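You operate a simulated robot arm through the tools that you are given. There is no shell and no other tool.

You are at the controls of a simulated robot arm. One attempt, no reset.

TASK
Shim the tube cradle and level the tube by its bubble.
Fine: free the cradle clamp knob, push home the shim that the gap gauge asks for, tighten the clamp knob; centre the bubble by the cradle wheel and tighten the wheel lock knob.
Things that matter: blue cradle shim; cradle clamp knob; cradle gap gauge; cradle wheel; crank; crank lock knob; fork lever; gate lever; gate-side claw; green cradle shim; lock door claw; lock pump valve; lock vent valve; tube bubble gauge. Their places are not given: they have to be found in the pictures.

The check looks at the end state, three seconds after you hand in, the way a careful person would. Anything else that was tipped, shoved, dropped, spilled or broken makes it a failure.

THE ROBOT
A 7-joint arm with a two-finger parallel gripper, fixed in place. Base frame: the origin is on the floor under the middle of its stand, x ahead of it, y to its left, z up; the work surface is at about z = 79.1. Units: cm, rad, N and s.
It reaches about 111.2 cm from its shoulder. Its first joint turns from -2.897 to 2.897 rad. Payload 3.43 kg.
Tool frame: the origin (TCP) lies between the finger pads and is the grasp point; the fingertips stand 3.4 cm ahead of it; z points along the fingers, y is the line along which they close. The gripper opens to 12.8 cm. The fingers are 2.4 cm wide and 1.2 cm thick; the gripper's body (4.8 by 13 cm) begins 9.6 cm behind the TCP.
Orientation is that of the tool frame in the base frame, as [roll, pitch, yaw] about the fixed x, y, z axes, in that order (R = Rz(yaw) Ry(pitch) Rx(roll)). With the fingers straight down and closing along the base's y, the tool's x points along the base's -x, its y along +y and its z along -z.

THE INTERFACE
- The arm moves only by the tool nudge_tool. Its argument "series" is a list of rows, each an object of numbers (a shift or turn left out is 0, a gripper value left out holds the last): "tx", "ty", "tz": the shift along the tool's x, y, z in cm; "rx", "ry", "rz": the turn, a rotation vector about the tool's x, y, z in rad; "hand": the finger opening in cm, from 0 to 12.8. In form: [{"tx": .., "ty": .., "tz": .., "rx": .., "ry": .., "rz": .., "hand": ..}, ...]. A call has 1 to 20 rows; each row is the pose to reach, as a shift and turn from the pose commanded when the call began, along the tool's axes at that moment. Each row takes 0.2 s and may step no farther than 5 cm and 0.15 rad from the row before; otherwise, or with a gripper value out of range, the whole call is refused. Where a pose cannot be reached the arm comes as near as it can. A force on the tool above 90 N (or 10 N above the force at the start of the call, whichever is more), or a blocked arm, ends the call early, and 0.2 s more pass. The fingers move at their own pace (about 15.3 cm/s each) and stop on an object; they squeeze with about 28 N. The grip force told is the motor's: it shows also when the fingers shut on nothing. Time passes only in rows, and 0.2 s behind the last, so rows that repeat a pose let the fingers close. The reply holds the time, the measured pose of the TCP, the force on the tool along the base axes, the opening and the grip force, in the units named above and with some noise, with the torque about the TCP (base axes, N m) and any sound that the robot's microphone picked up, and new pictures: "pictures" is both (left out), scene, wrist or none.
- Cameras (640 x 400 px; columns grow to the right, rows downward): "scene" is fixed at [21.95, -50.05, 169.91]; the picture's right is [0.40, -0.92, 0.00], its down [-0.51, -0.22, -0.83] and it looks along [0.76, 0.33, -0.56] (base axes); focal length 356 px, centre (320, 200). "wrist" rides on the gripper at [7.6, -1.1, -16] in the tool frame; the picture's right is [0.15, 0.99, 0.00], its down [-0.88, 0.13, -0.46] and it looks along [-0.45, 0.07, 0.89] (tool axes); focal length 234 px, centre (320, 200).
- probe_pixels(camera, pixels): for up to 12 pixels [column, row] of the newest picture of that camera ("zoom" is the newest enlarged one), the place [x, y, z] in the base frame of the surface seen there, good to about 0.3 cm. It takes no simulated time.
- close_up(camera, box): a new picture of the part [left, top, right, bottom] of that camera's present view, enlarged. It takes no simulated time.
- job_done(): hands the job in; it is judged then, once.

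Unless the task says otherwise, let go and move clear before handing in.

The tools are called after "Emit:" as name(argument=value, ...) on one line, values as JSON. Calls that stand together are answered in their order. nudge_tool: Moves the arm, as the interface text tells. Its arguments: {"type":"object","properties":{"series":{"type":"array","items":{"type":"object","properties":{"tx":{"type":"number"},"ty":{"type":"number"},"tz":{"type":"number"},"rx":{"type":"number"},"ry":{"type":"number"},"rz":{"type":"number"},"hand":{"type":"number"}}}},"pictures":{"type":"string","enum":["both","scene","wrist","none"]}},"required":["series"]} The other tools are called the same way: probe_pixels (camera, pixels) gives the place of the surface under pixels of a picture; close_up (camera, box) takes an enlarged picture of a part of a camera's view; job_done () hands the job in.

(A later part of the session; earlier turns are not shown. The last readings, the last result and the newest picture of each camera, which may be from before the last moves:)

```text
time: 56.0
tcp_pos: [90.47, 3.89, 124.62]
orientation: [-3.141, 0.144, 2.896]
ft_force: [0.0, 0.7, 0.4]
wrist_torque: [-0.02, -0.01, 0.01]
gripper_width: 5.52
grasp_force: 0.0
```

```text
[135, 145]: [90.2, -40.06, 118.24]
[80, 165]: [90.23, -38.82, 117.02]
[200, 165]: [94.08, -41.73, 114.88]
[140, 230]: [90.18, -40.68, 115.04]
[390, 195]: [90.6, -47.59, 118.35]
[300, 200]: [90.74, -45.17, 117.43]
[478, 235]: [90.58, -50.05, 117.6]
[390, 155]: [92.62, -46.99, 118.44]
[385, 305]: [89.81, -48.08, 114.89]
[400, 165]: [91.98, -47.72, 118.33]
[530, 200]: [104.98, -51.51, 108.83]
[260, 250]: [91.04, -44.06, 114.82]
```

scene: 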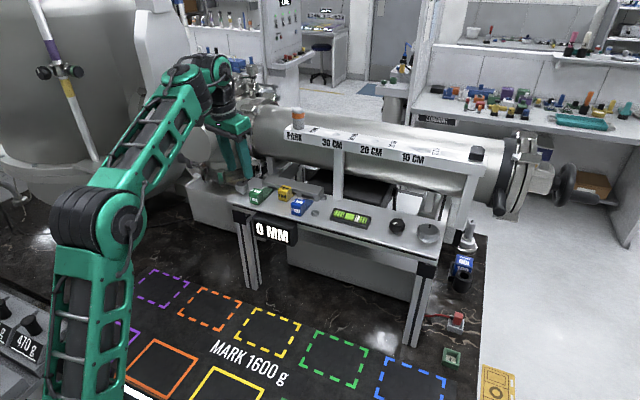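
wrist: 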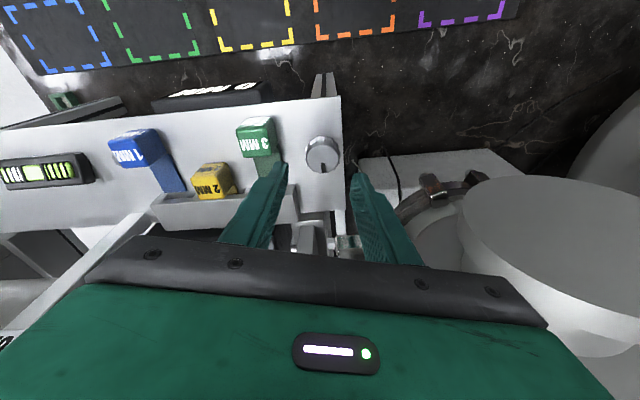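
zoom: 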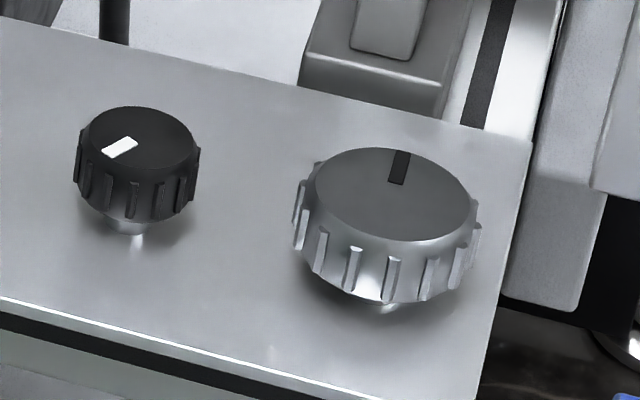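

The clamp is tight, the yellow shim is seated, and the bubble's white part is still right of centre (298,215 in the zoom). The wheel is at about (90.7, −47.6) and the lock knob at (90.4, −40.3), so I'll travel along the shelf at z≈124.6, first leg.

Emit:
nudge_tool(series=[{"tx": -0.13, "ty": -0.58, "tz": 0.02, "rz": 0.003}, {"tx": -0.36, "ty": -1.56, "tz": 0.05, "rx": 0.001, "rz": 0.007}, {"tx": -0.67, "ty": -2.92, "tz": 0.1, "rx": 0.002, "rz": 0.014}, {"tx": -1.07, "ty": -4.68, "tz": 0.16, "rx": 0.003, "rz": 0.022}, {"tx": -1.51, "ty": -6.63, "tz": 0.22, "rx": 0.0046, "rz": 0.031}, {"tx": -1.96, "ty": -8.58, "tz": 0.285, "rx": 0.006, "rz": 0.041}, {"tx": -2.4, "ty": -10.52, "tz": 0.35, "rx": 0.007, "rz": 0.05}, {"tx": -2.85, "ty": -12.47, "tz": 0.415, "rx": 0.0086, "rz": 0.059}, {"tx": -3.29, "ty": -14.42, "tz": 0.48, "rx": 0.01, "rz": 0.068}, {"tx": -3.74, "ty": -16.37, "tz": 0.544, "rx": 0.011, "rz": 0.078}, {"tx": -4.18, "ty": -18.32, "tz": 0.61, "rx": 0.0126, "rz": 0.087}, {"tx": -4.63, "ty": -20.27, "tz": 0.674, "rx": 0.014, "rz": 0.096}, {"tx": -5.07, "ty": -22.22, "tz": 0.74, "rx": 0.0153, "rz": 0.105}, {"tx": -5.47, "ty": -23.97, "tz": 0.8, "rx": 0.0165, "rz": 0.114}, {"tx": -5.78, "ty": -25.34, "tz": 0.84, "rx": 0.0174, "rz": 0.12}, {"tx": -6.0, "ty": -26.31, "tz": 0.875, "rx": 0.018, "rz": 0.125}, {"tx": -6.12, "ty": -26.8, "tz": 0.89, "rx": 0.0184, "rz": 0.127}, {"tx": -6.12, "ty": -26.8, "tz": 0.89, "rx": 0.0184, "rz": 0.127}])

```text
time: 59.8
tcp_pos: [89.99, -23.63, 124.59]
orientation: [-3.139, 0.144, 2.767]
ft_force: [-0.1, 0.2, -0.2]
wrist_torque: [0.01, 0.01, 0.01]
gripper_width: 5.5
grasp_force: 0.1
```

scene: 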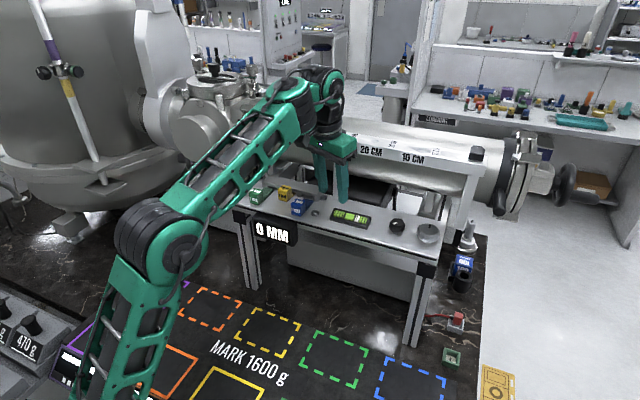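
wrist: 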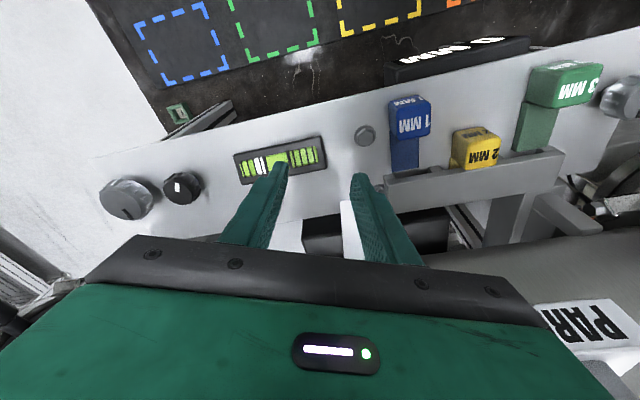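

The first leg is fine with no forces. I'll do the second leg to above the wheel, opening the fingers to 7 cm.

Emit:
nudge_tool(series=[{"tx": -0.18, "ty": -0.47, "tz": 0.03, "rz": 0.002}, {"tx": -0.47, "ty": -1.21, "tz": 0.07, "rx": 0.001, "rz": 0.006}, {"tx": -0.94, "ty": -2.42, "tz": 0.14, "rx": 0.002, "rz": 0.012}, {"tx": -1.56, "ty": -4.0, "tz": 0.23, "rx": 0.003, "rz": 0.019}, {"tx": -2.21, "ty": -5.68, "tz": 0.32, "rx": 0.004, "rz": 0.027}, {"tx": -2.86, "ty": -7.35, "tz": 0.41, "rx": 0.005, "rz": 0.035}, {"tx": -3.51, "ty": -9.03, "tz": 0.51, "rx": 0.006, "rz": 0.043}, {"tx": -4.16, "ty": -10.71, "tz": 0.6, "rx": 0.0074, "rz": 0.051}, {"tx": -4.81, "ty": -12.38, "tz": 0.7, "rx": 0.0085, "rz": 0.059}, {"tx": -5.47, "ty": -14.06, "tz": 0.79, "rx": 0.0097, "rz": 0.067}, {"tx": -6.12, "ty": -15.73, "tz": 0.89, "rx": 0.0108, "rz": 0.075}, {"tx": -6.77, "ty": -17.41, "tz": 0.98, "rx": 0.012, "rz": 0.083}, {"tx": -7.38, "ty": -18.99, "tz": 1.07, "rx": 0.013, "rz": 0.0906}, {"tx": -7.89, "ty": -20.3, "tz": 1.14, "rx": 0.014, "rz": 0.097}, {"tx": -8.29, "ty": -21.32, "tz": 1.2, "rx": 0.0147, "rz": 0.102, "hand": 7}, {"tx": -8.54, "ty": -21.97, "tz": 1.24, "rx": 0.015, "rz": 0.105}, {"tx": -8.65, "ty": -22.25, "tz": 1.255, "rx": 0.0154, "rz": 0.106}, {"tx": -8.65, "ty": -22.25, "tz": 1.255, "rx": 0.0154, "rz": 0.106}])

```text
time: 61.7
tcp_pos: [88.8, -35.51, 126.66]
orientation: [3.137, 0.172, 2.712]
ft_force: [0.1, -0.6, 0.4]
wrist_torque: [-0.03, 0.02, 0.0]
gripper_width: 5.47
grasp_force: 0.1
stopped in row 9: the force on the tool passed its limit at 173 N (the readings are from after the stop); the commanded pose is now the measured one
```

scene: 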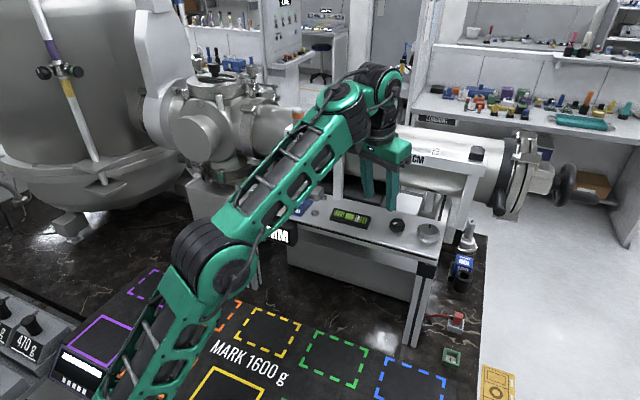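
wrist: 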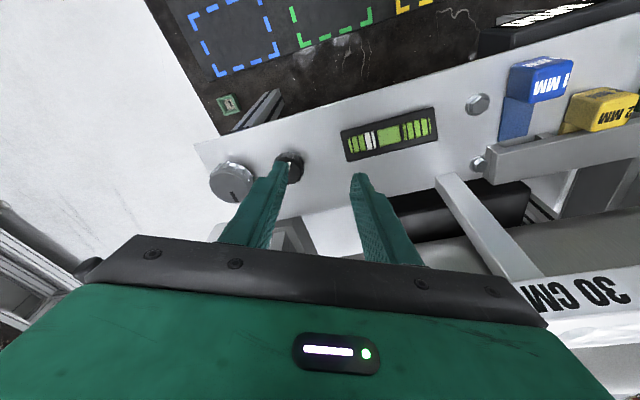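

The camera met the forearm again at this longer reach (now free, 0 N); more forward tilt is needed out here. I'll tilt the hand to pitch ≈0.42 in place first.

Emit:
nudge_tool(series=[{"ry": -0.05}, {"ry": -0.11}, {"ry": -0.18}, {"ry": -0.25}, {"ry": -0.25}], pictures="none")

```text
time: 62.9
tcp_pos: [88.95, -35.56, 126.04]
orientation: [3.139, 0.419, 2.713]
ft_force: [0.3, 0.3, 0.6]
wrist_torque: [-0.04, 0.0, -0.04]
gripper_width: 5.5
grasp_force: 0.1
```

Tilt is 0.42 with zero force. I'll now move over to the wheel, hovering at about (89.8, −47.2, 125), opening to 6.6 cm.

Emit:
nudge_tool(series=[{"tx": -0.2, "ty": -0.43, "tz": 0.14, "rx": 0.001, "rz": 0.002}, {"tx": -0.6, "ty": -1.3, "tz": 0.41, "rx": 0.003, "rz": 0.006}, {"tx": -1.2, "ty": -2.6, "tz": 0.82, "rx": 0.005, "rz": 0.012}, {"tx": -1.85, "ty": -4.0, "tz": 1.27, "rx": 0.008, "rz": 0.019}, {"tx": -2.5, "ty": -5.4, "tz": 1.72, "rx": 0.011, "rz": 0.026}, {"tx": -3.1, "ty": -6.7, "tz": 2.13, "rx": 0.014, "rz": 0.032}, {"tx": -3.7, "ty": -8.0, "tz": 2.54, "rx": 0.017, "rz": 0.038}, {"tx": -4.2, "ty": -9.1, "tz": 2.89, "rx": 0.019, "rz": 0.043}, {"tx": -4.55, "ty": -9.85, "tz": 3.13, "rx": 0.021, "rz": 0.047, "hand": 6.6}, {"tx": -4.71, "ty": -10.18, "tz": 3.235, "rx": 0.0216, "rz": 0.0484}, {"tx": -4.71, "ty": -10.18, "tz": 3.235, "rx": 0.0216, "rz": 0.0484}])

```text
time: 65.3
tcp_pos: [89.87, -47.2, 124.91]
orientation: [3.138, 0.417, 2.657]
ft_force: [-0.2, -0.3, 0.4]
wrist_torque: [-0.02, 0.01, 0.03]
gripper_width: 6.57
grasp_force: 0.1
```

scene: 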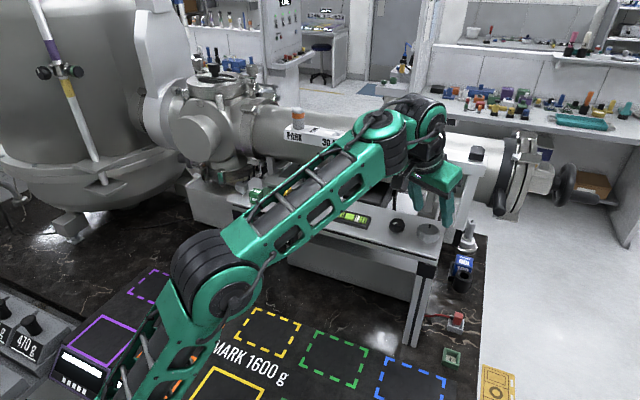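
wrist: 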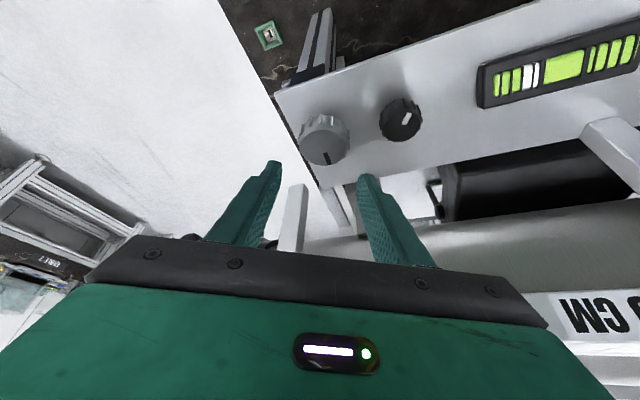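

The wheel is at (325,140) in the wrist view, the lock knob at (401,119), and the bubble gauge at (560,65) is visible too. I'll probe the wheel and lock more precisely.

Emit:
close_up(camera="wrist", box=[270, 70, 430, 170])

Emit:
probe_pixels(camera="zoom", pixels=[[225, 290], [120, 280], [305, 260], [225, 230], [225, 365], [240, 335], [530, 200], [480, 195], [600, 190], [540, 180], [60, 200], [330, 370]])

Emit:
close_up(camera="wrist", box=[460, 10, 640, 120])

```text
4.00 times, centred on (350, 120) of wrist
```

zoom: 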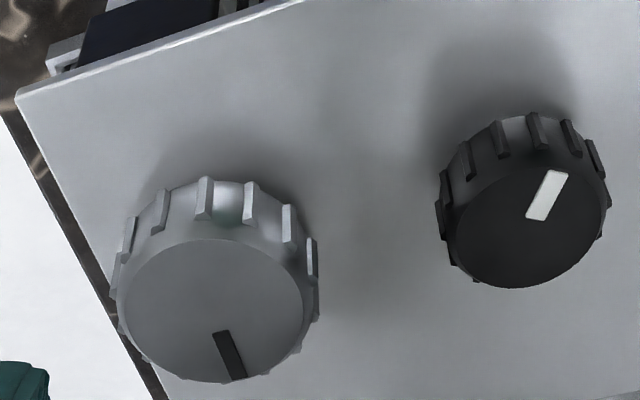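

```text
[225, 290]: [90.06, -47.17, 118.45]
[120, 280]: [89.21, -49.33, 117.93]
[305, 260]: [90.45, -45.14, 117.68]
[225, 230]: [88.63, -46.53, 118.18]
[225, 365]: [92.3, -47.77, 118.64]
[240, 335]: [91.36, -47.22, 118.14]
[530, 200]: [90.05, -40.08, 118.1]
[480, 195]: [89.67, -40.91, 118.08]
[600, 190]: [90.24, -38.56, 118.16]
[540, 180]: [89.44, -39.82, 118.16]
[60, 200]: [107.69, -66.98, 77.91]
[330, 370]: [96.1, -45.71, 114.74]
```

```text
3.56 times, centred on (550, 65) of wrist
```

zoom: 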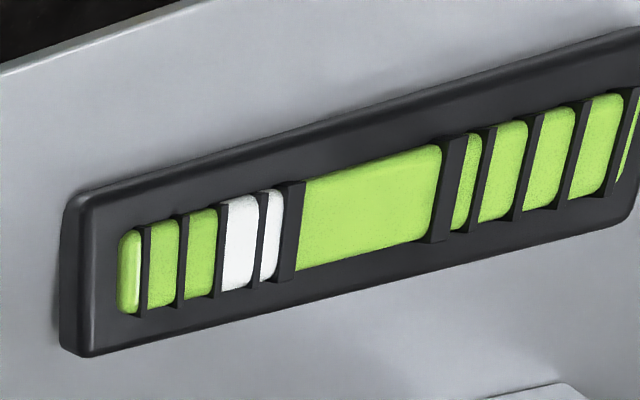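

The wheel centre is about (90.6, −47.55) and the lock knob about (90.55, −40.3). I'll descend around the wheel to z≈119.2.

Emit:
nudge_tool(series=[{"tx": 0.4, "tz": 0.85}, {"tx": 1.0, "tz": 2.1}, {"tx": 1.6, "ty": 0.02, "tz": 3.35}, {"tx": 2.1, "ty": 0.03, "tz": 4.4}, {"tx": 2.4, "ty": 0.03, "tz": 5.0}, {"tx": 2.47, "ty": 0.03, "tz": 5.14}, {"tx": 2.47, "ty": 0.03, "tz": 5.14}])

Emit:
close_up(camera="wrist", box=[220, 110, 420, 235])

```text
time: 66.9
tcp_pos: [89.7, -47.01, 119.15]
orientation: [3.138, 0.417, 2.658]
ft_force: [-0.2, -0.2, 0.4]
wrist_torque: [0.02, -0.04, 0.01]
gripper_width: 6.61
grasp_force: 0.0
```

scene: 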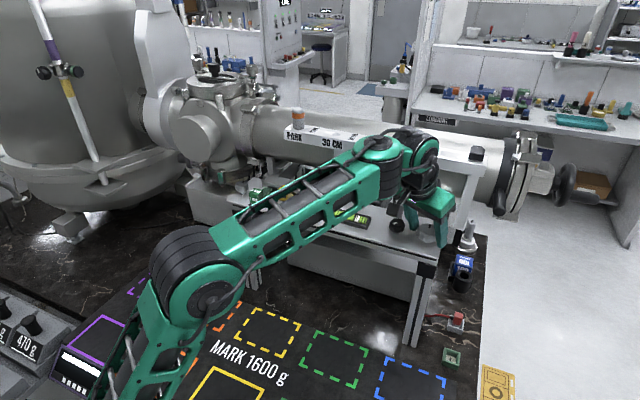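
wrist: 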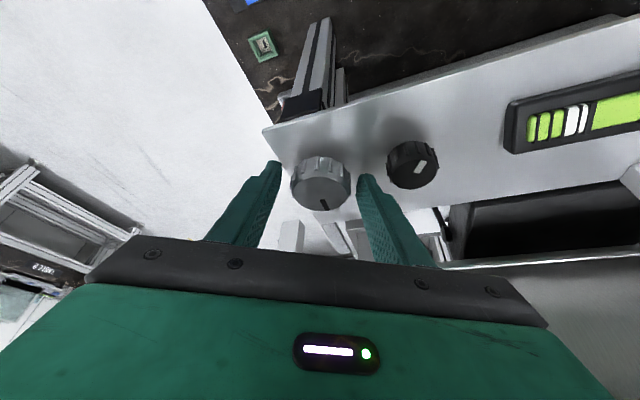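

```text
3.20 times, centred on (320, 172) of wrist
```

zoom: 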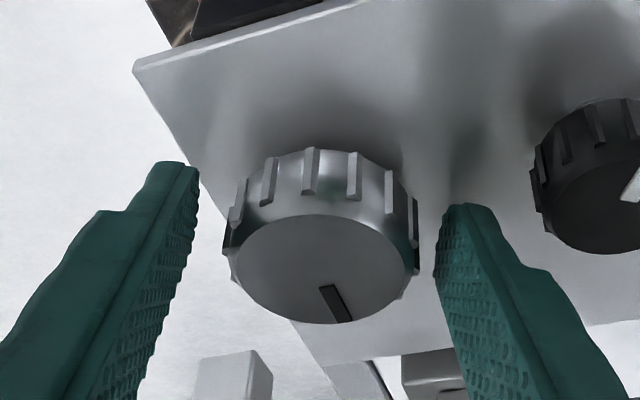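

The wheel is centred between the fingers. I'll grip it and turn counter-clockwise 0.3 rad as a test, watching the bubble.

Emit:
nudge_tool(series=[{"hand": 6.0}, {"hand": 3}, {"hand": 0}, {"hand": 0}, {"rx": -0.0405, "rz": -0.0914, "ty": -0.097}, {"rx": -0.081, "rz": -0.1829, "tx": -0.018, "ty": -0.194, "tz": 0.008}, {"rx": -0.1215, "rz": -0.2743, "tx": -0.04, "ty": -0.288, "tz": 0.018}, {"rx": -0.1215, "rz": -0.2743, "tx": -0.04, "ty": -0.288, "tz": 0.018}])

Emit:
close_up(camera="wrist", box=[480, 50, 640, 150])

Emit:
close_up(camera="scene", box=[320, 192, 400, 242])

Emit:
close_up(camera="wrist", box=[220, 110, 420, 235])

```text
time: 68.7
tcp_pos: [89.59, -47.31, 119.13]
orientation: [3.14, 0.421, 2.959]
ft_force: [2.5, 4.7, -0.3]
wrist_torque: [0.19, 0.42, 0.07]
gripper_width: 4.76
grasp_force: 44.9
```

scene: 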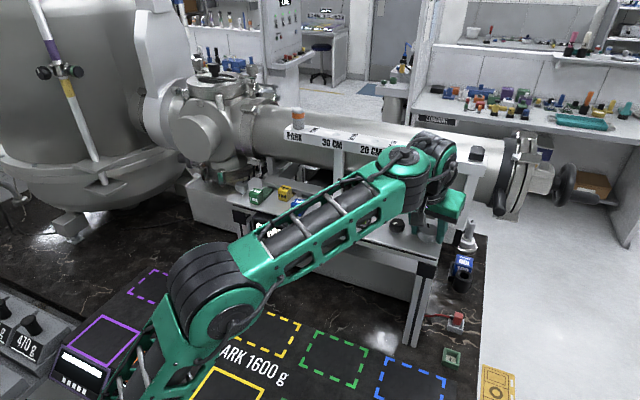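
wrist: 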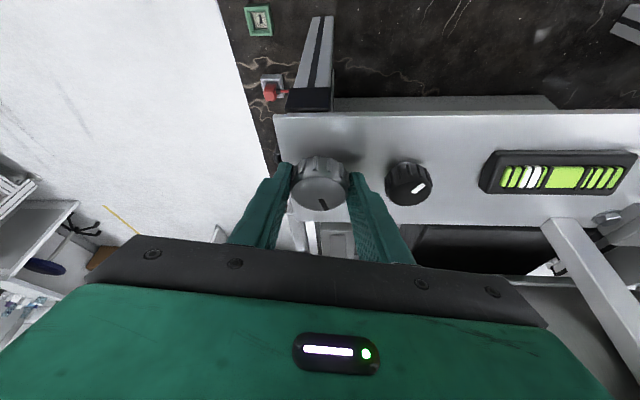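

```text
4.00 times, centred on (560, 100) of wrist
```

zoom: 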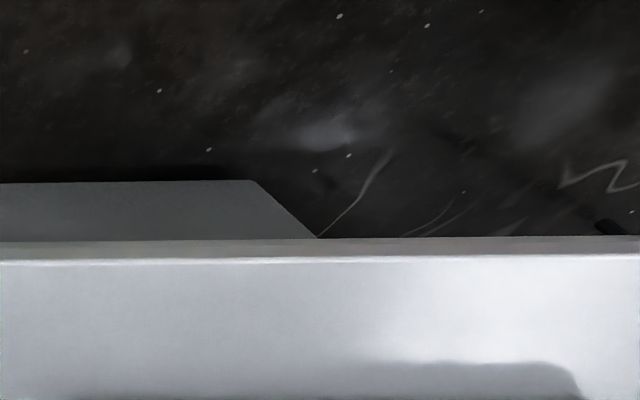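

```text
8.00 times, centred on (360, 217) of scene
```

zoom: 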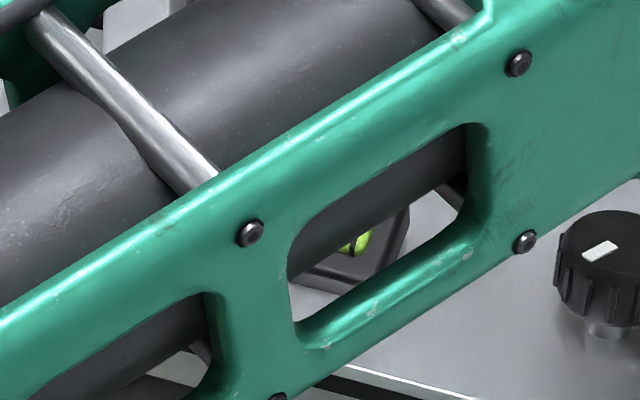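

```text
3.20 times, centred on (320, 172) of wrist
```

zoom: 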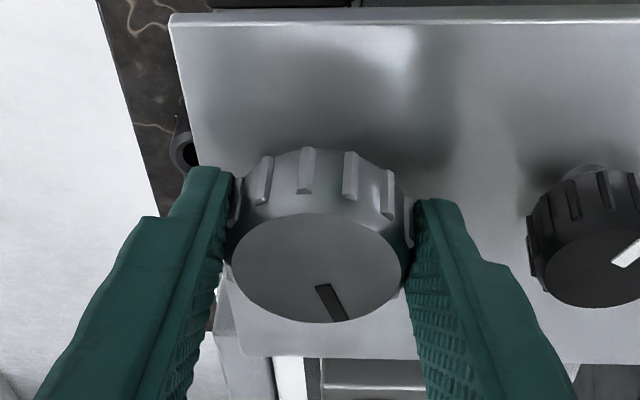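

The wheel followed the hand by 0.3 rad and the bubble gauge is now fully visible in the wrist view at (560,177). I'll enlarge it.

Emit:
close_up(camera="wrist", box=[480, 130, 640, 230])

```text
4.00 times, centred on (560, 180) of wrist
```

zoom: 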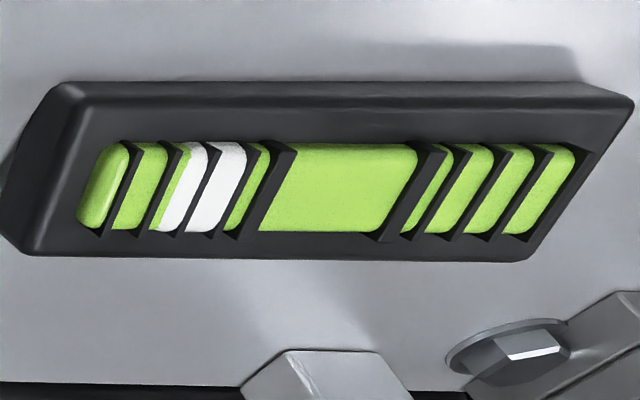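

Counter-clockwise moved the bubble further from the centre (white now at cells 3–4, mid-zoom x≈202, vs the centre cell at ≈336), so I need clockwise. I'll turn clockwise 0.8 rad and check.

Emit:
nudge_tool(series=[{"rx": 0.0408, "rz": 0.0913, "tx": -0.0045, "ty": 0.098, "tz": 0.002}, {"rx": 0.0816, "rz": 0.1826, "tx": -0.018, "ty": 0.195, "tz": 0.008}, {"rx": 0.1223, "rz": 0.2739, "tx": -0.04, "ty": 0.29, "tz": 0.018}, {"rx": 0.1631, "rz": 0.3652, "tx": -0.071, "ty": 0.381, "tz": 0.032}, {"rx": 0.2039, "rz": 0.4566, "tx": -0.11, "ty": 0.47, "tz": 0.049}, {"rx": 0.2447, "rz": 0.5479, "tx": -0.156, "ty": 0.553, "tz": 0.07}, {"rx": 0.2855, "rz": 0.6392, "tx": -0.21, "ty": 0.631, "tz": 0.094}, {"rx": 0.3262, "rz": 0.7305, "tx": -0.271, "ty": 0.703, "tz": 0.121}, {"rx": 0.3262, "rz": 0.7305, "tx": -0.271, "ty": 0.703, "tz": 0.121}])

Emit:
close_up(camera="scene", box=[320, 192, 400, 242])

Emit:
close_up(camera="wrist", box=[480, 0, 640, 100])

```text
time: 70.7
tcp_pos: [90.11, -46.44, 119.33]
orientation: [-3.14, 0.418, 2.16]
ft_force: [4.1, 17.6, -1.0]
wrist_torque: [0.52, 0.25, 0.15]
gripper_width: 4.74
grasp_force: 44.8
```

scene: 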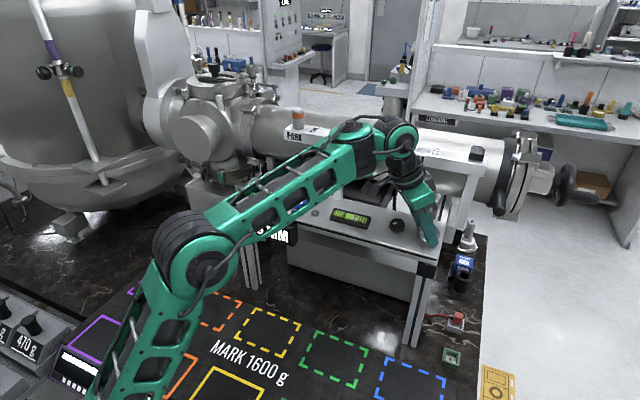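
wrist: 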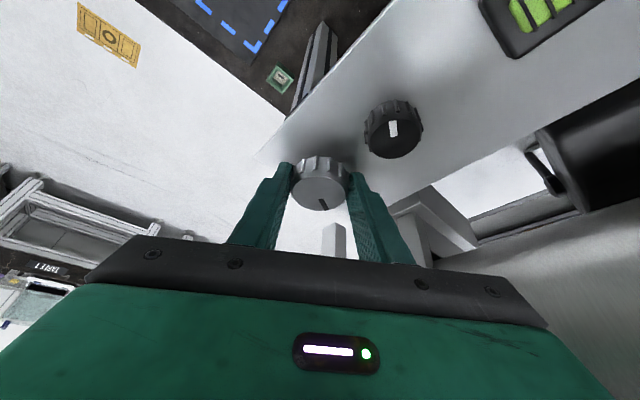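

```text
8.00 times, centred on (360, 217) of scene
```

zoom: 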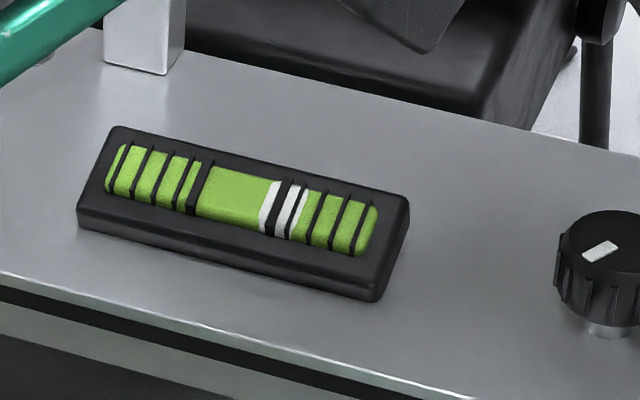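

```text
4.00 times, centred on (560, 50) of wrist
```

zoom: 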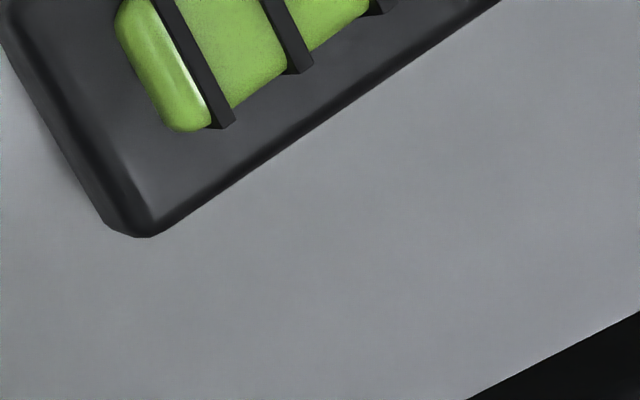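

Clockwise moves the bubble toward the centre: after a net 0.5 rad it went from ≈298 to ≈282 in the scene zoom, with the centre at ≈237, so about 1.36 rad more is needed. I'll open and swing the hand counter-clockwise 1.18 rad around the wheel to re-grip.

Emit:
nudge_tool(series=[{"hand": 6.6}, {"hand": 6.6, "tx": -0.174, "ty": 0.168, "tz": 0.077}, {"tx": -0.183, "ty": 0.031, "tz": 0.081, "rx": -0.0568, "rz": -0.128}, {"tx": -0.209, "ty": -0.103, "tz": 0.092, "rx": -0.1137, "rz": -0.2559}, {"tx": -0.252, "ty": -0.232, "tz": 0.112, "rx": -0.1705, "rz": -0.3839}, {"tx": -0.311, "ty": -0.353, "tz": 0.138, "rx": -0.2274, "rz": -0.5118}, {"tx": -0.385, "ty": -0.463, "tz": 0.171, "rx": -0.2842, "rz": -0.6398}, {"tx": -0.472, "ty": -0.562, "tz": 0.209, "rx": -0.341, "rz": -0.7678}, {"tx": -0.571, "ty": -0.646, "tz": 0.253, "rx": -0.3979, "rz": -0.8957}, {"tx": -0.68, "ty": -0.714, "tz": 0.302, "rx": -0.4547, "rz": -1.0237}, {"tx": -0.729, "ty": -0.738, "tz": 0.323, "rx": -0.4791, "rz": -1.0785}, {"tx": -0.729, "ty": -0.738, "tz": 0.323, "rx": -0.4791, "rz": -1.0785}])

Emit:
close_up(camera="wrist", box=[220, 110, 420, 235])

```text
time: 73.3
tcp_pos: [89.97, -47.68, 119.27]
orientation: [3.139, 0.414, -2.943]
ft_force: [0.5, 0.0, 0.0]
wrist_torque: [-0.02, 0.0, -0.02]
gripper_width: 6.61
grasp_force: 0.1
```

scene: 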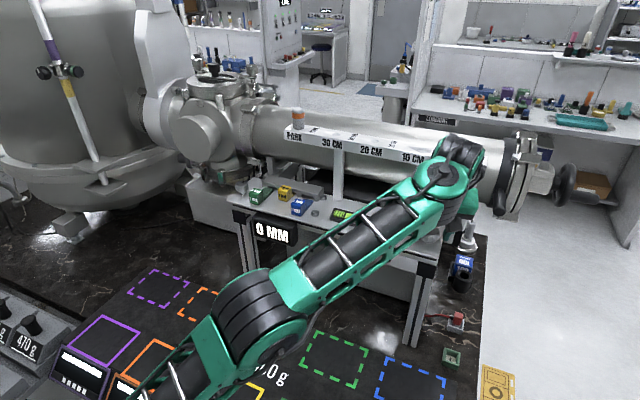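
wrist: 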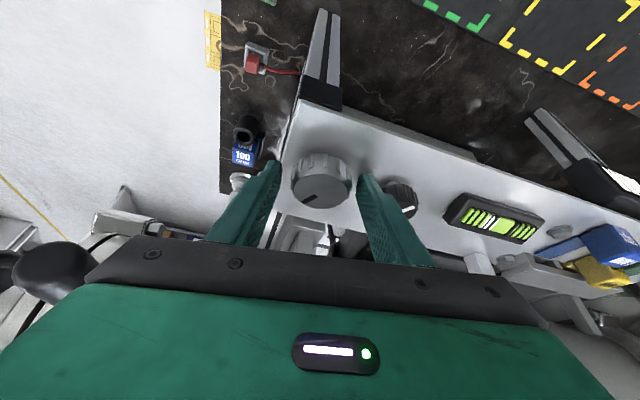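

```text
3.20 times, centred on (320, 172) of wrist
```

zoom: 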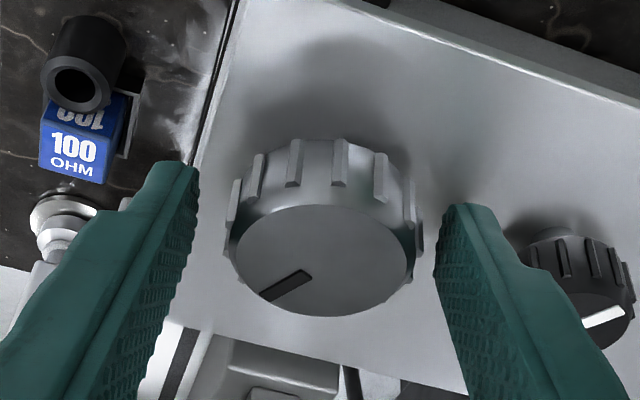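

The fingers straddle the wheel again with the bubble gauge visible. I'll grip and turn clockwise 1.36 rad.

Emit:
nudge_tool(series=[{"tx": 0.1, "ty": 0.05, "hand": 6}, {"tx": 0.1, "ty": 0.05, "hand": 3}, {"tx": 0.1, "ty": 0.05, "hand": 0}, {"tx": 0.1, "ty": 0.05, "hand": 0}, {"tx": 0.092, "ty": 0.183, "tz": 0.004, "rx": 0.0547, "rz": 0.1245}, {"tx": 0.067, "ty": 0.313, "tz": 0.015, "rx": 0.1094, "rz": 0.249}, {"tx": 0.026, "ty": 0.439, "tz": 0.033, "rx": 0.1641, "rz": 0.3735}, {"tx": -0.029, "ty": 0.557, "tz": 0.057, "rx": 0.2189, "rz": 0.498}, {"tx": -0.099, "ty": 0.666, "tz": 0.089, "rx": 0.2736, "rz": 0.6225}, {"tx": -0.182, "ty": 0.764, "tz": 0.125, "rx": 0.3283, "rz": 0.747}, {"tx": -0.276, "ty": 0.848, "tz": 0.167, "rx": 0.383, "rz": 0.8716}, {"tx": -0.38, "ty": 0.918, "tz": 0.213, "rx": 0.4377, "rz": 0.9961}, {"tx": -0.492, "ty": 0.972, "tz": 0.263, "rx": 0.4924, "rz": 1.1206}, {"tx": -0.609, "ty": 1.008, "tz": 0.315, "rx": 0.5471, "rz": 1.2451}, {"tx": -0.609, "ty": 1.008, "tz": 0.315, "rx": 0.5471, "rz": 1.2451}])

Emit:
close_up(camera="scene", box=[320, 192, 400, 242])

Emit:
close_up(camera="wrist", box=[220, 110, 420, 235])

```text
time: 76.5
tcp_pos: [90.34, -46.49, 119.26]
orientation: [3.137, 0.414, 1.977]
ft_force: [11.2, 4.1, 10.8]
wrist_torque: [-0.56, 0.02, 0.08]
gripper_width: 4.76
grasp_force: 45.1
```

scene: 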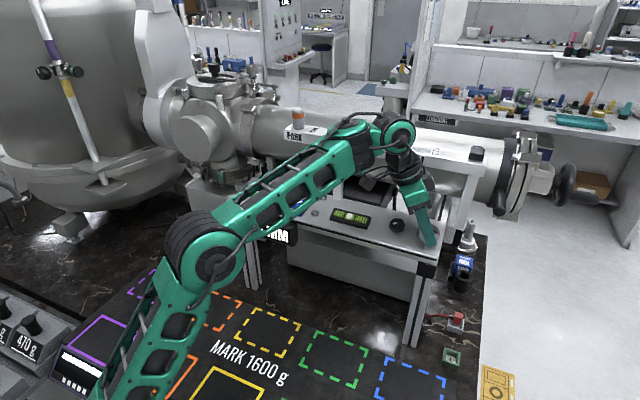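
wrist: 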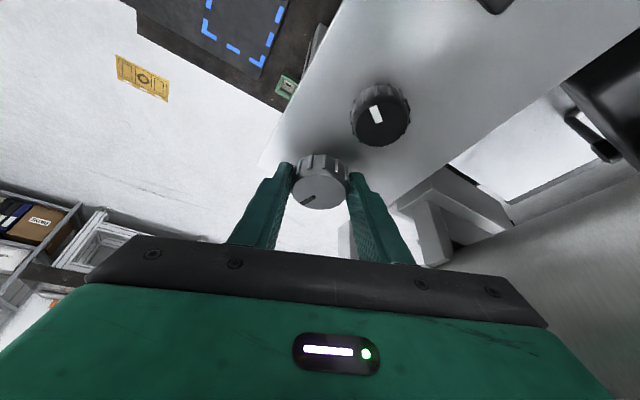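

```text
8.00 times, centred on (360, 217) of scene
```

zoom: 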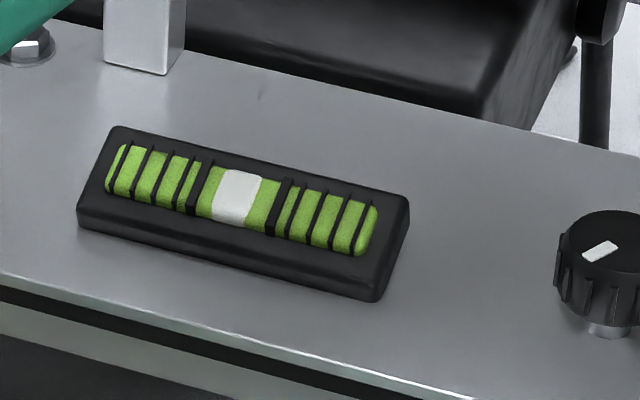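

```text
3.20 times, centred on (320, 172) of wrist
```

zoom: 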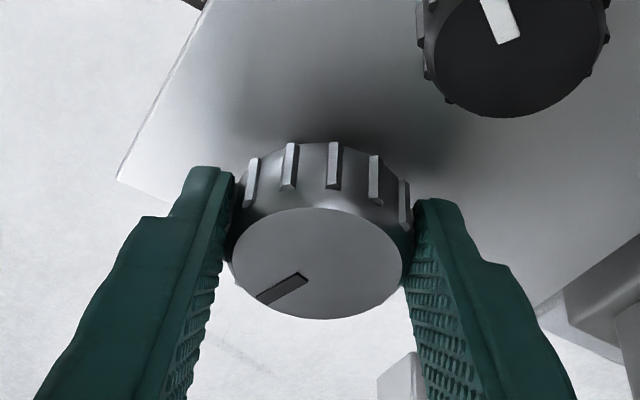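

The white bubble is now inside the wide centre cell, around (238,195) in the zoom. I'll look closer to judge how well it is centred.

Emit:
close_up(camera="scene", box=[330, 203, 370, 228])

```text
16.00 times, centred on (350, 216) of scene
```

zoom: 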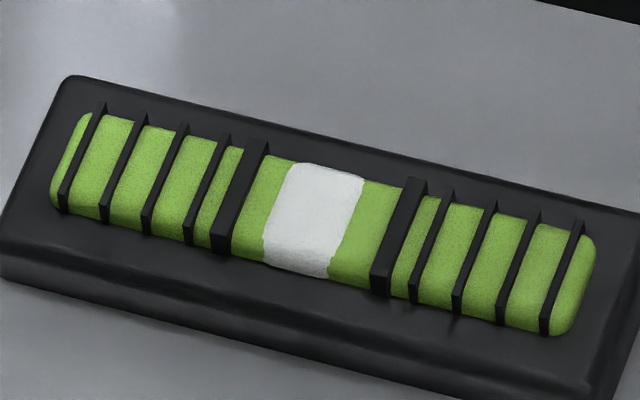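

The bubble sits about 5 px (of this 16× zoom) left of the symmetric centre at ≈300, roughly 0.07 rad of wheel too far. I'll turn back counter-clockwise 0.06 rad, then release the wheel.

Emit:
nudge_tool(series=[{"rx": -0.012, "rz": -0.0275, "ty": -0.03}, {"rx": -0.026, "rz": -0.06, "ty": -0.06}, {"rx": -0.026, "rz": -0.06, "ty": -0.06}, {"rx": -0.026, "rz": -0.06, "ty": -0.06, "hand": 6.6}, {"rx": -0.026, "rz": -0.06, "ty": -0.06, "hand": 6.6}], pictures="scene")

Emit:
close_up(camera="scene", box=[330, 203, 370, 228])

```text
time: 77.7
tcp_pos: [90.33, -46.73, 119.24]
orientation: [3.139, 0.414, 2.044]
ft_force: [-0.5, 0.4, -0.1]
wrist_torque: [0.01, 0.02, 0.02]
gripper_width: 6.61
grasp_force: 0.1
```

scene: 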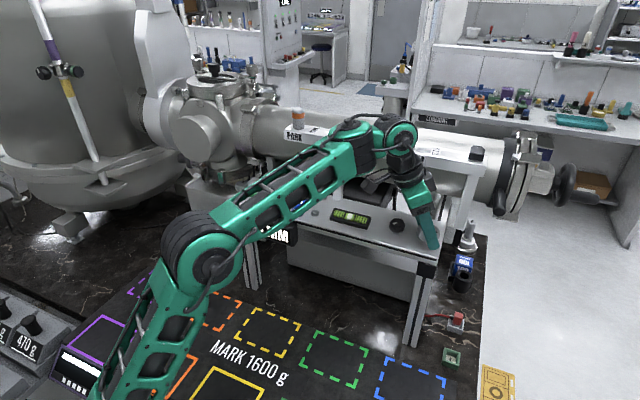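

```text
16.00 times, centred on (350, 216) of scene
```

zoom: 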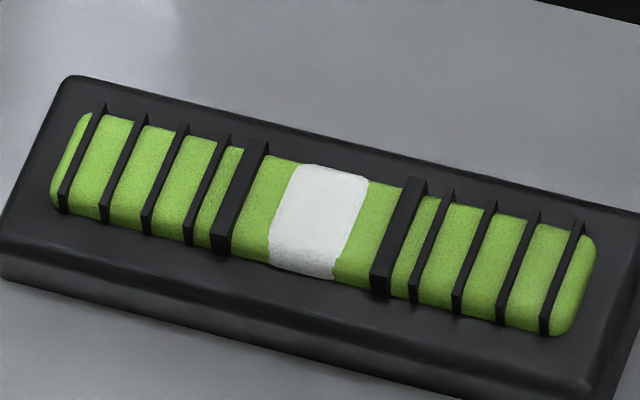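

The bubble is now centred (white from 268 to 334 against the centre at ≈300.5) and stayed so after release. Next I'll lift off the wheel and move above the lock knob with the hand turned for a clockwise wind.

Emit:
nudge_tool(series=[{"tx": -0.36, "tz": -0.82}, {"tx": -0.96, "tz": -2.2}, {"tx": -1.69, "tz": -3.84}, {"tx": -2.17, "tz": -4.94}, {"tx": -2.41, "tz": -5.49}, {"tx": -2.147, "ty": 0.117, "tz": -5.606, "rx": -0.027, "rz": -0.062}, {"tx": -1.727, "ty": 0.305, "tz": -5.79, "rx": -0.071, "rz": -0.161}, {"tx": -1.201, "ty": 0.54, "tz": -6.021, "rx": -0.1255, "rz": -0.2855}, {"tx": -0.676, "ty": 0.775, "tz": -6.252, "rx": -0.18, "rz": -0.4097}, {"tx": -0.15, "ty": 1.01, "tz": -6.483, "rx": -0.2346, "rz": -0.5338}, {"tx": 0.376, "ty": 1.244, "tz": -6.714, "rx": -0.2891, "rz": -0.6579}, {"tx": 0.901, "ty": 1.479, "tz": -6.945, "rx": -0.3437, "rz": -0.7821}, {"tx": 1.427, "ty": 1.714, "tz": -7.176, "rx": -0.3982, "rz": -0.9062}, {"tx": 1.952, "ty": 1.949, "tz": -7.407, "rx": -0.4528, "rz": -1.0304}, {"tx": 2.426, "ty": 2.16, "tz": -7.615, "rx": -0.5019, "rz": -1.1421, "hand": 5}, {"tx": 2.846, "ty": 2.348, "tz": -7.8, "rx": -0.5455, "rz": -1.2414}, {"tx": 2.846, "ty": 2.348, "tz": -7.8, "rx": -0.5455, "rz": -1.2414}])

Emit:
close_up(camera="wrist", box=[240, 90, 400, 190])

```text
time: 81.3
tcp_pos: [89.84, -40.32, 125.27]
orientation: [3.142, 0.419, -2.88]
ft_force: [-0.9, -0.9, -0.1]
wrist_torque: [-0.03, 0.01, 0.0]
gripper_width: 4.99
grasp_force: 0.0
```

scene: 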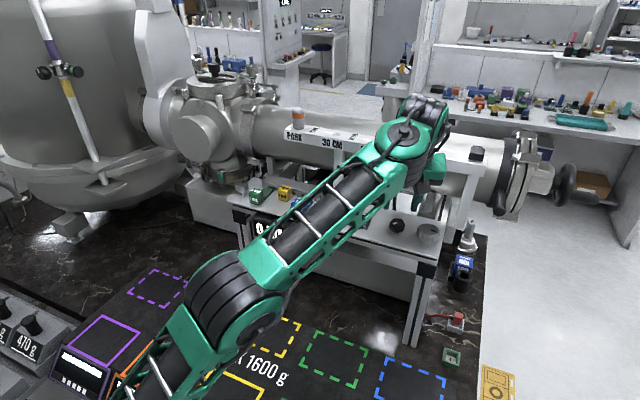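
wrist: 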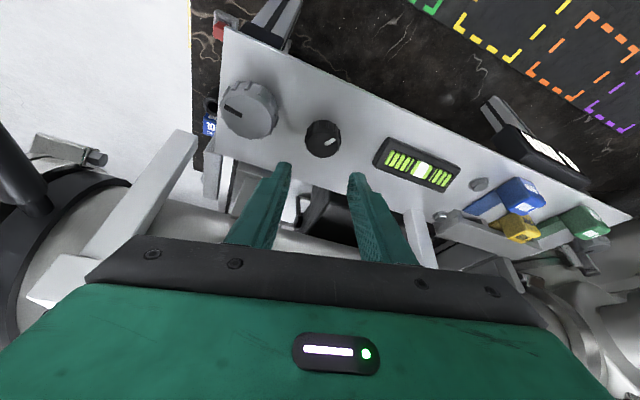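

```text
4.00 times, centred on (320, 140) of wrist
```

zoom: 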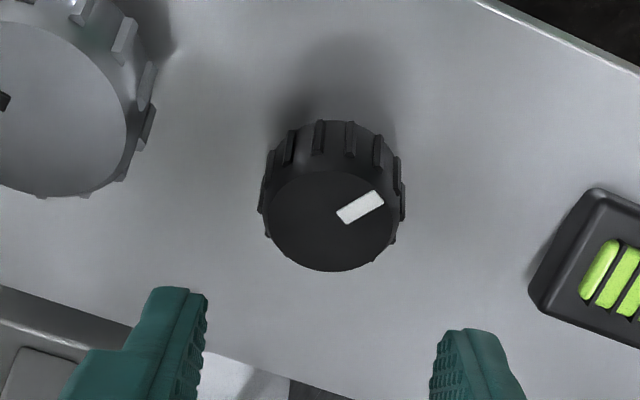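

The lock knob is in view with its white mark, and the gauge shows the bubble centred. I'll probe the knob for its exact place.

Emit:
probe_pixels(camera="zoom", pixels=[[330, 222], [268, 215], [400, 215], [330, 175], [330, 265], [130, 150], [335, 240], [310, 220]])

Emit:
close_up(camera="wrist", box=[360, 120, 480, 195])

```text
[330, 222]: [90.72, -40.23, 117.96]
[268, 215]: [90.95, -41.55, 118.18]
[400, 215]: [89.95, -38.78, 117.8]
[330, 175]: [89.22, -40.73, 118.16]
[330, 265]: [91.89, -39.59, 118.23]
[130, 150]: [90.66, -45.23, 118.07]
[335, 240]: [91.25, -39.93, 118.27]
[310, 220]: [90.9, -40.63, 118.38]
```

```text
5.33 times, centred on (420, 158) of wrist
```

zoom: 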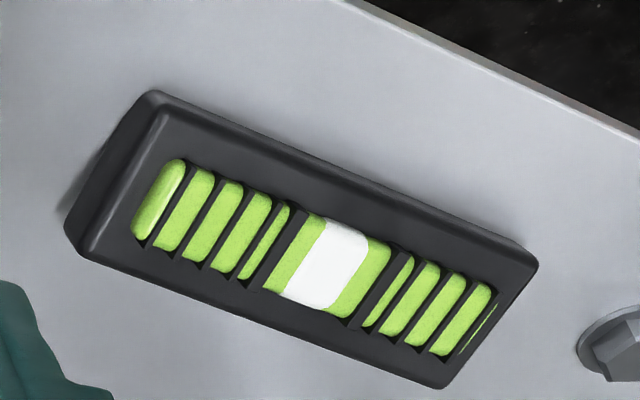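

The lock knob's centre is about (90.65, −40.2), and the bubble is centred from this view as well. I'll descend around the lock knob to z≈119.2 with the fingers 5 cm open.

Emit:
nudge_tool(series=[{"tx": 0.4, "ty": -0.03, "tz": 0.85}, {"tx": 1.05, "ty": -0.05, "tz": 2.2}, {"tx": 1.7, "ty": -0.07, "tz": 3.55}, {"tx": 2.2, "ty": -0.09, "tz": 4.6}, {"tx": 2.5, "ty": -0.09, "tz": 5.25}, {"tx": 2.62, "ty": -0.09, "tz": 5.476}, {"tx": 2.62, "ty": -0.09, "tz": 5.476}])

Emit:
close_up(camera="wrist", box=[220, 110, 420, 235])

```text
time: 82.9
tcp_pos: [89.52, -40.63, 119.06]
orientation: [3.141, 0.416, -2.881]
ft_force: [0.6, 0.0, 1.1]
wrist_torque: [-0.02, -0.01, 0.01]
gripper_width: 5.0
grasp_force: 0.0
```

scene: 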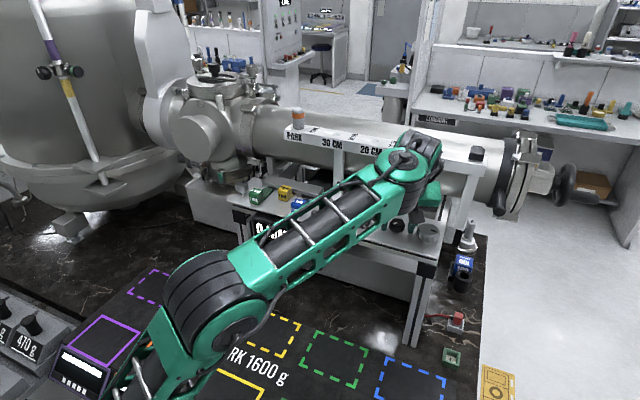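
wrist: 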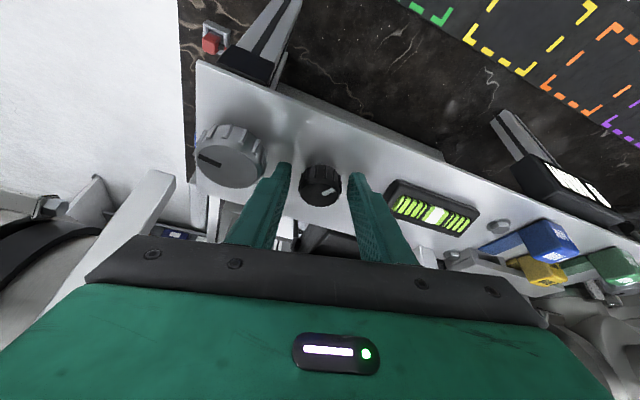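

```text
3.20 times, centred on (320, 172) of wrist
```

zoom: 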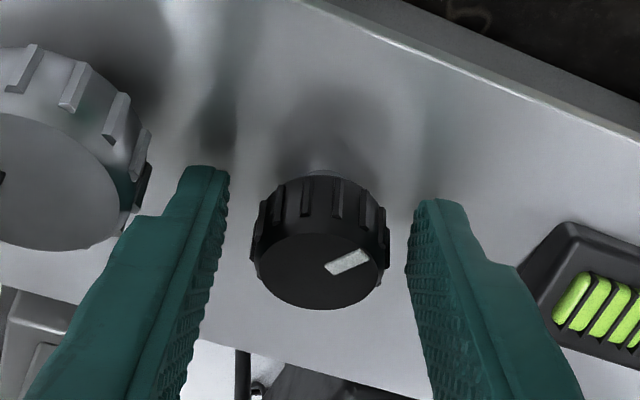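

The knob is centred between the fingers, and the wheel stays clear on the left. I'll grip and turn the lock knob clockwise 1.4 rad.

Emit:
nudge_tool(series=[{"tx": -0.2, "ty": 0.06, "hand": 4}, {"tx": -0.2, "ty": 0.06, "hand": 2}, {"tx": -0.2, "ty": 0.06, "hand": 0}, {"tx": -0.2, "ty": 0.06, "hand": 0}, {"tx": -0.209, "ty": 0.197, "tz": 0.004, "rx": 0.0566, "rz": 0.1281}, {"tx": -0.235, "ty": 0.331, "tz": 0.015, "rx": 0.1131, "rz": 0.2561}, {"tx": -0.278, "ty": 0.46, "tz": 0.035, "rx": 0.1697, "rz": 0.3842}, {"tx": -0.337, "ty": 0.581, "tz": 0.061, "rx": 0.2263, "rz": 0.5122}, {"tx": -0.411, "ty": 0.691, "tz": 0.094, "rx": 0.2829, "rz": 0.6403}, {"tx": -0.498, "ty": 0.79, "tz": 0.132, "rx": 0.3394, "rz": 0.7683}, {"tx": -0.597, "ty": 0.874, "tz": 0.176, "rx": 0.396, "rz": 0.8964}, {"tx": -0.706, "ty": 0.942, "tz": 0.225, "rx": 0.4526, "rz": 1.0245}, {"tx": -0.822, "ty": 0.993, "tz": 0.276, "rx": 0.5092, "rz": 1.1525}, {"tx": -0.944, "ty": 1.026, "tz": 0.33, "rx": 0.5657, "rz": 1.2806}, {"tx": -0.944, "ty": 1.026, "tz": 0.33, "rx": 0.5657, "rz": 1.2806}])

Emit:
close_up(camera="scene", box=[330, 190, 450, 265])

Emit:
close_up(camera="wrist", box=[220, 110, 420, 235])

```text
time: 86.1
tcp_pos: [90.42, -39.2, 119.25]
orientation: [3.137, 0.417, 2.0]
ft_force: [2.1, 16.1, -0.8]
wrist_torque: [0.45, 0.19, 0.11]
gripper_width: 3.35
grasp_force: 45.0
```

scene: 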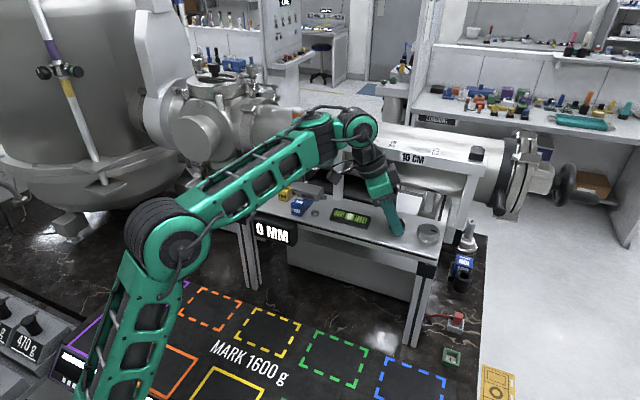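
wrist: 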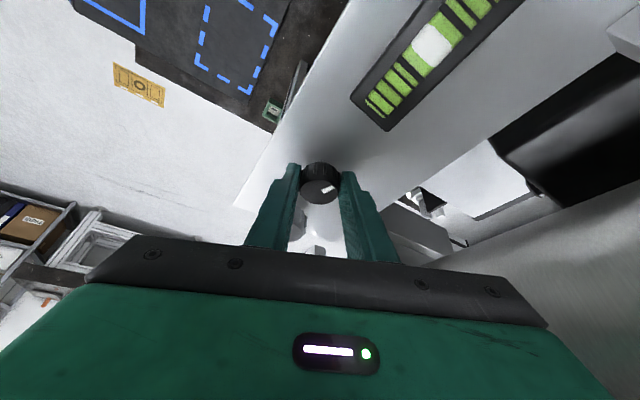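

```text
5.33 times, centred on (390, 228) of scene
```

zoom: 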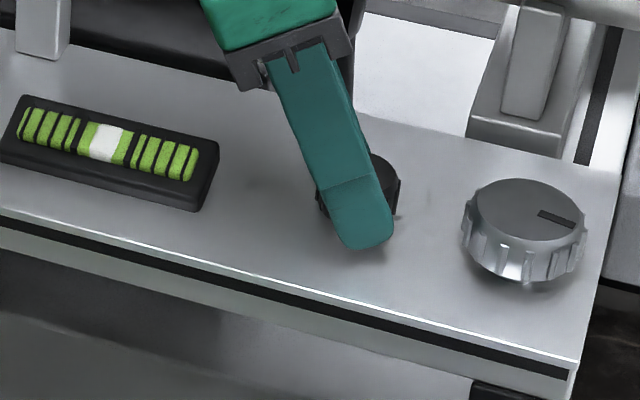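

```text
3.20 times, centred on (320, 172) of wrist
```

zoom: 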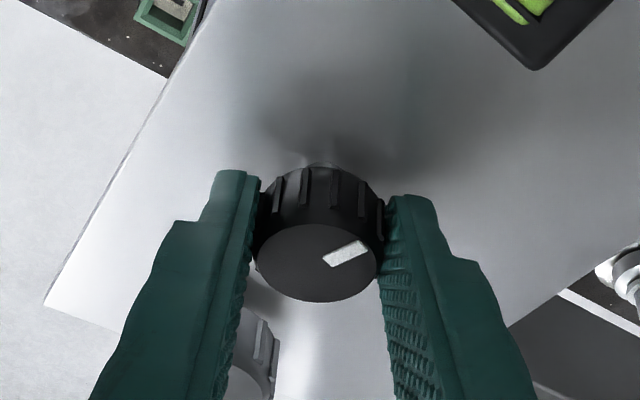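

The lock knob turned 1.4 rad with the bubble still centred. I'll open, swing back counter-clockwise 1.4 rad and re-grip for the rest.

Emit:
nudge_tool(series=[{"hand": 4.7}, {"hand": 4.7, "tx": -0.026, "ty": 0.229, "tz": 0.011}, {"tx": -0.035, "ty": 0.092, "tz": 0.015, "rx": -0.0567, "rz": -0.128}, {"tx": -0.061, "ty": -0.042, "tz": 0.026, "rx": -0.1134, "rz": -0.256}, {"tx": -0.104, "ty": -0.171, "tz": 0.046, "rx": -0.1701, "rz": -0.384}, {"tx": -0.163, "ty": -0.292, "tz": 0.072, "rx": -0.2268, "rz": -0.512}, {"tx": -0.237, "ty": -0.402, "tz": 0.105, "rx": -0.2835, "rz": -0.64}, {"tx": -0.324, "ty": -0.501, "tz": 0.143, "rx": -0.3402, "rz": -0.768}, {"tx": -0.423, "ty": -0.585, "tz": 0.187, "rx": -0.3969, "rz": -0.896}, {"tx": -0.532, "ty": -0.653, "tz": 0.236, "rx": -0.4536, "rz": -1.024}, {"tx": -0.648, "ty": -0.704, "tz": 0.287, "rx": -0.5103, "rz": -1.152}, {"tx": -0.77, "ty": -0.737, "tz": 0.341, "rx": -0.567, "rz": -1.28}, {"tx": -0.77, "ty": -0.737, "tz": 0.341, "rx": -0.567, "rz": -1.28}])

Emit:
close_up(camera="wrist", box=[220, 110, 420, 235])

```text
time: 88.9
tcp_pos: [89.91, -40.38, 119.23]
orientation: [3.141, 0.418, -2.881]
ft_force: [0.2, 0.0, 0.4]
wrist_torque: [0.01, 0.0, 0.02]
gripper_width: 4.69
grasp_force: 0.1
```

scene: 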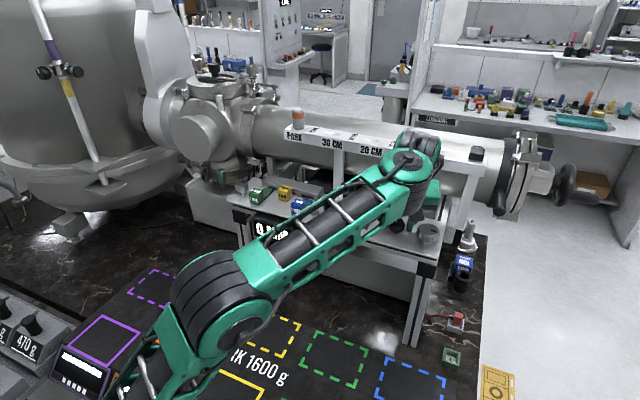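
wrist: 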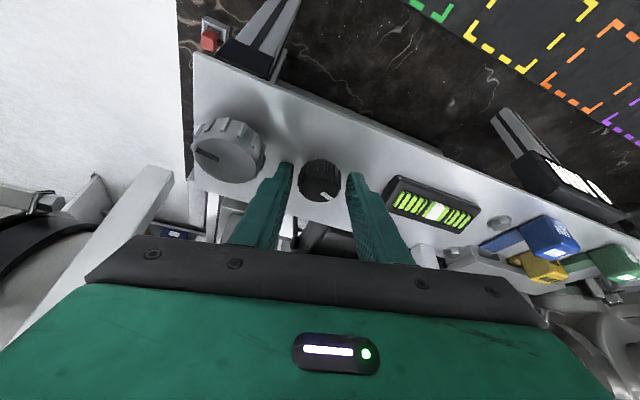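

```text
3.20 times, centred on (320, 172) of wrist
```

zoom: 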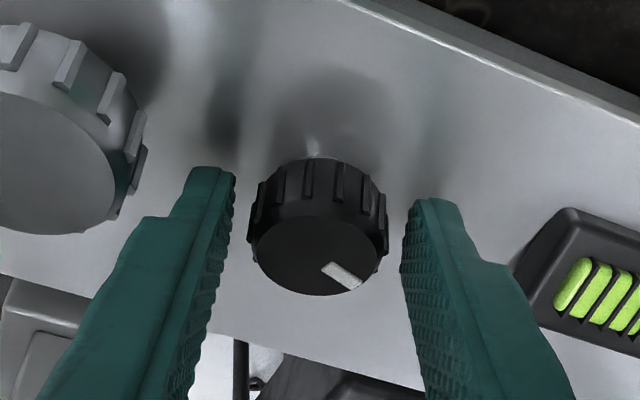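

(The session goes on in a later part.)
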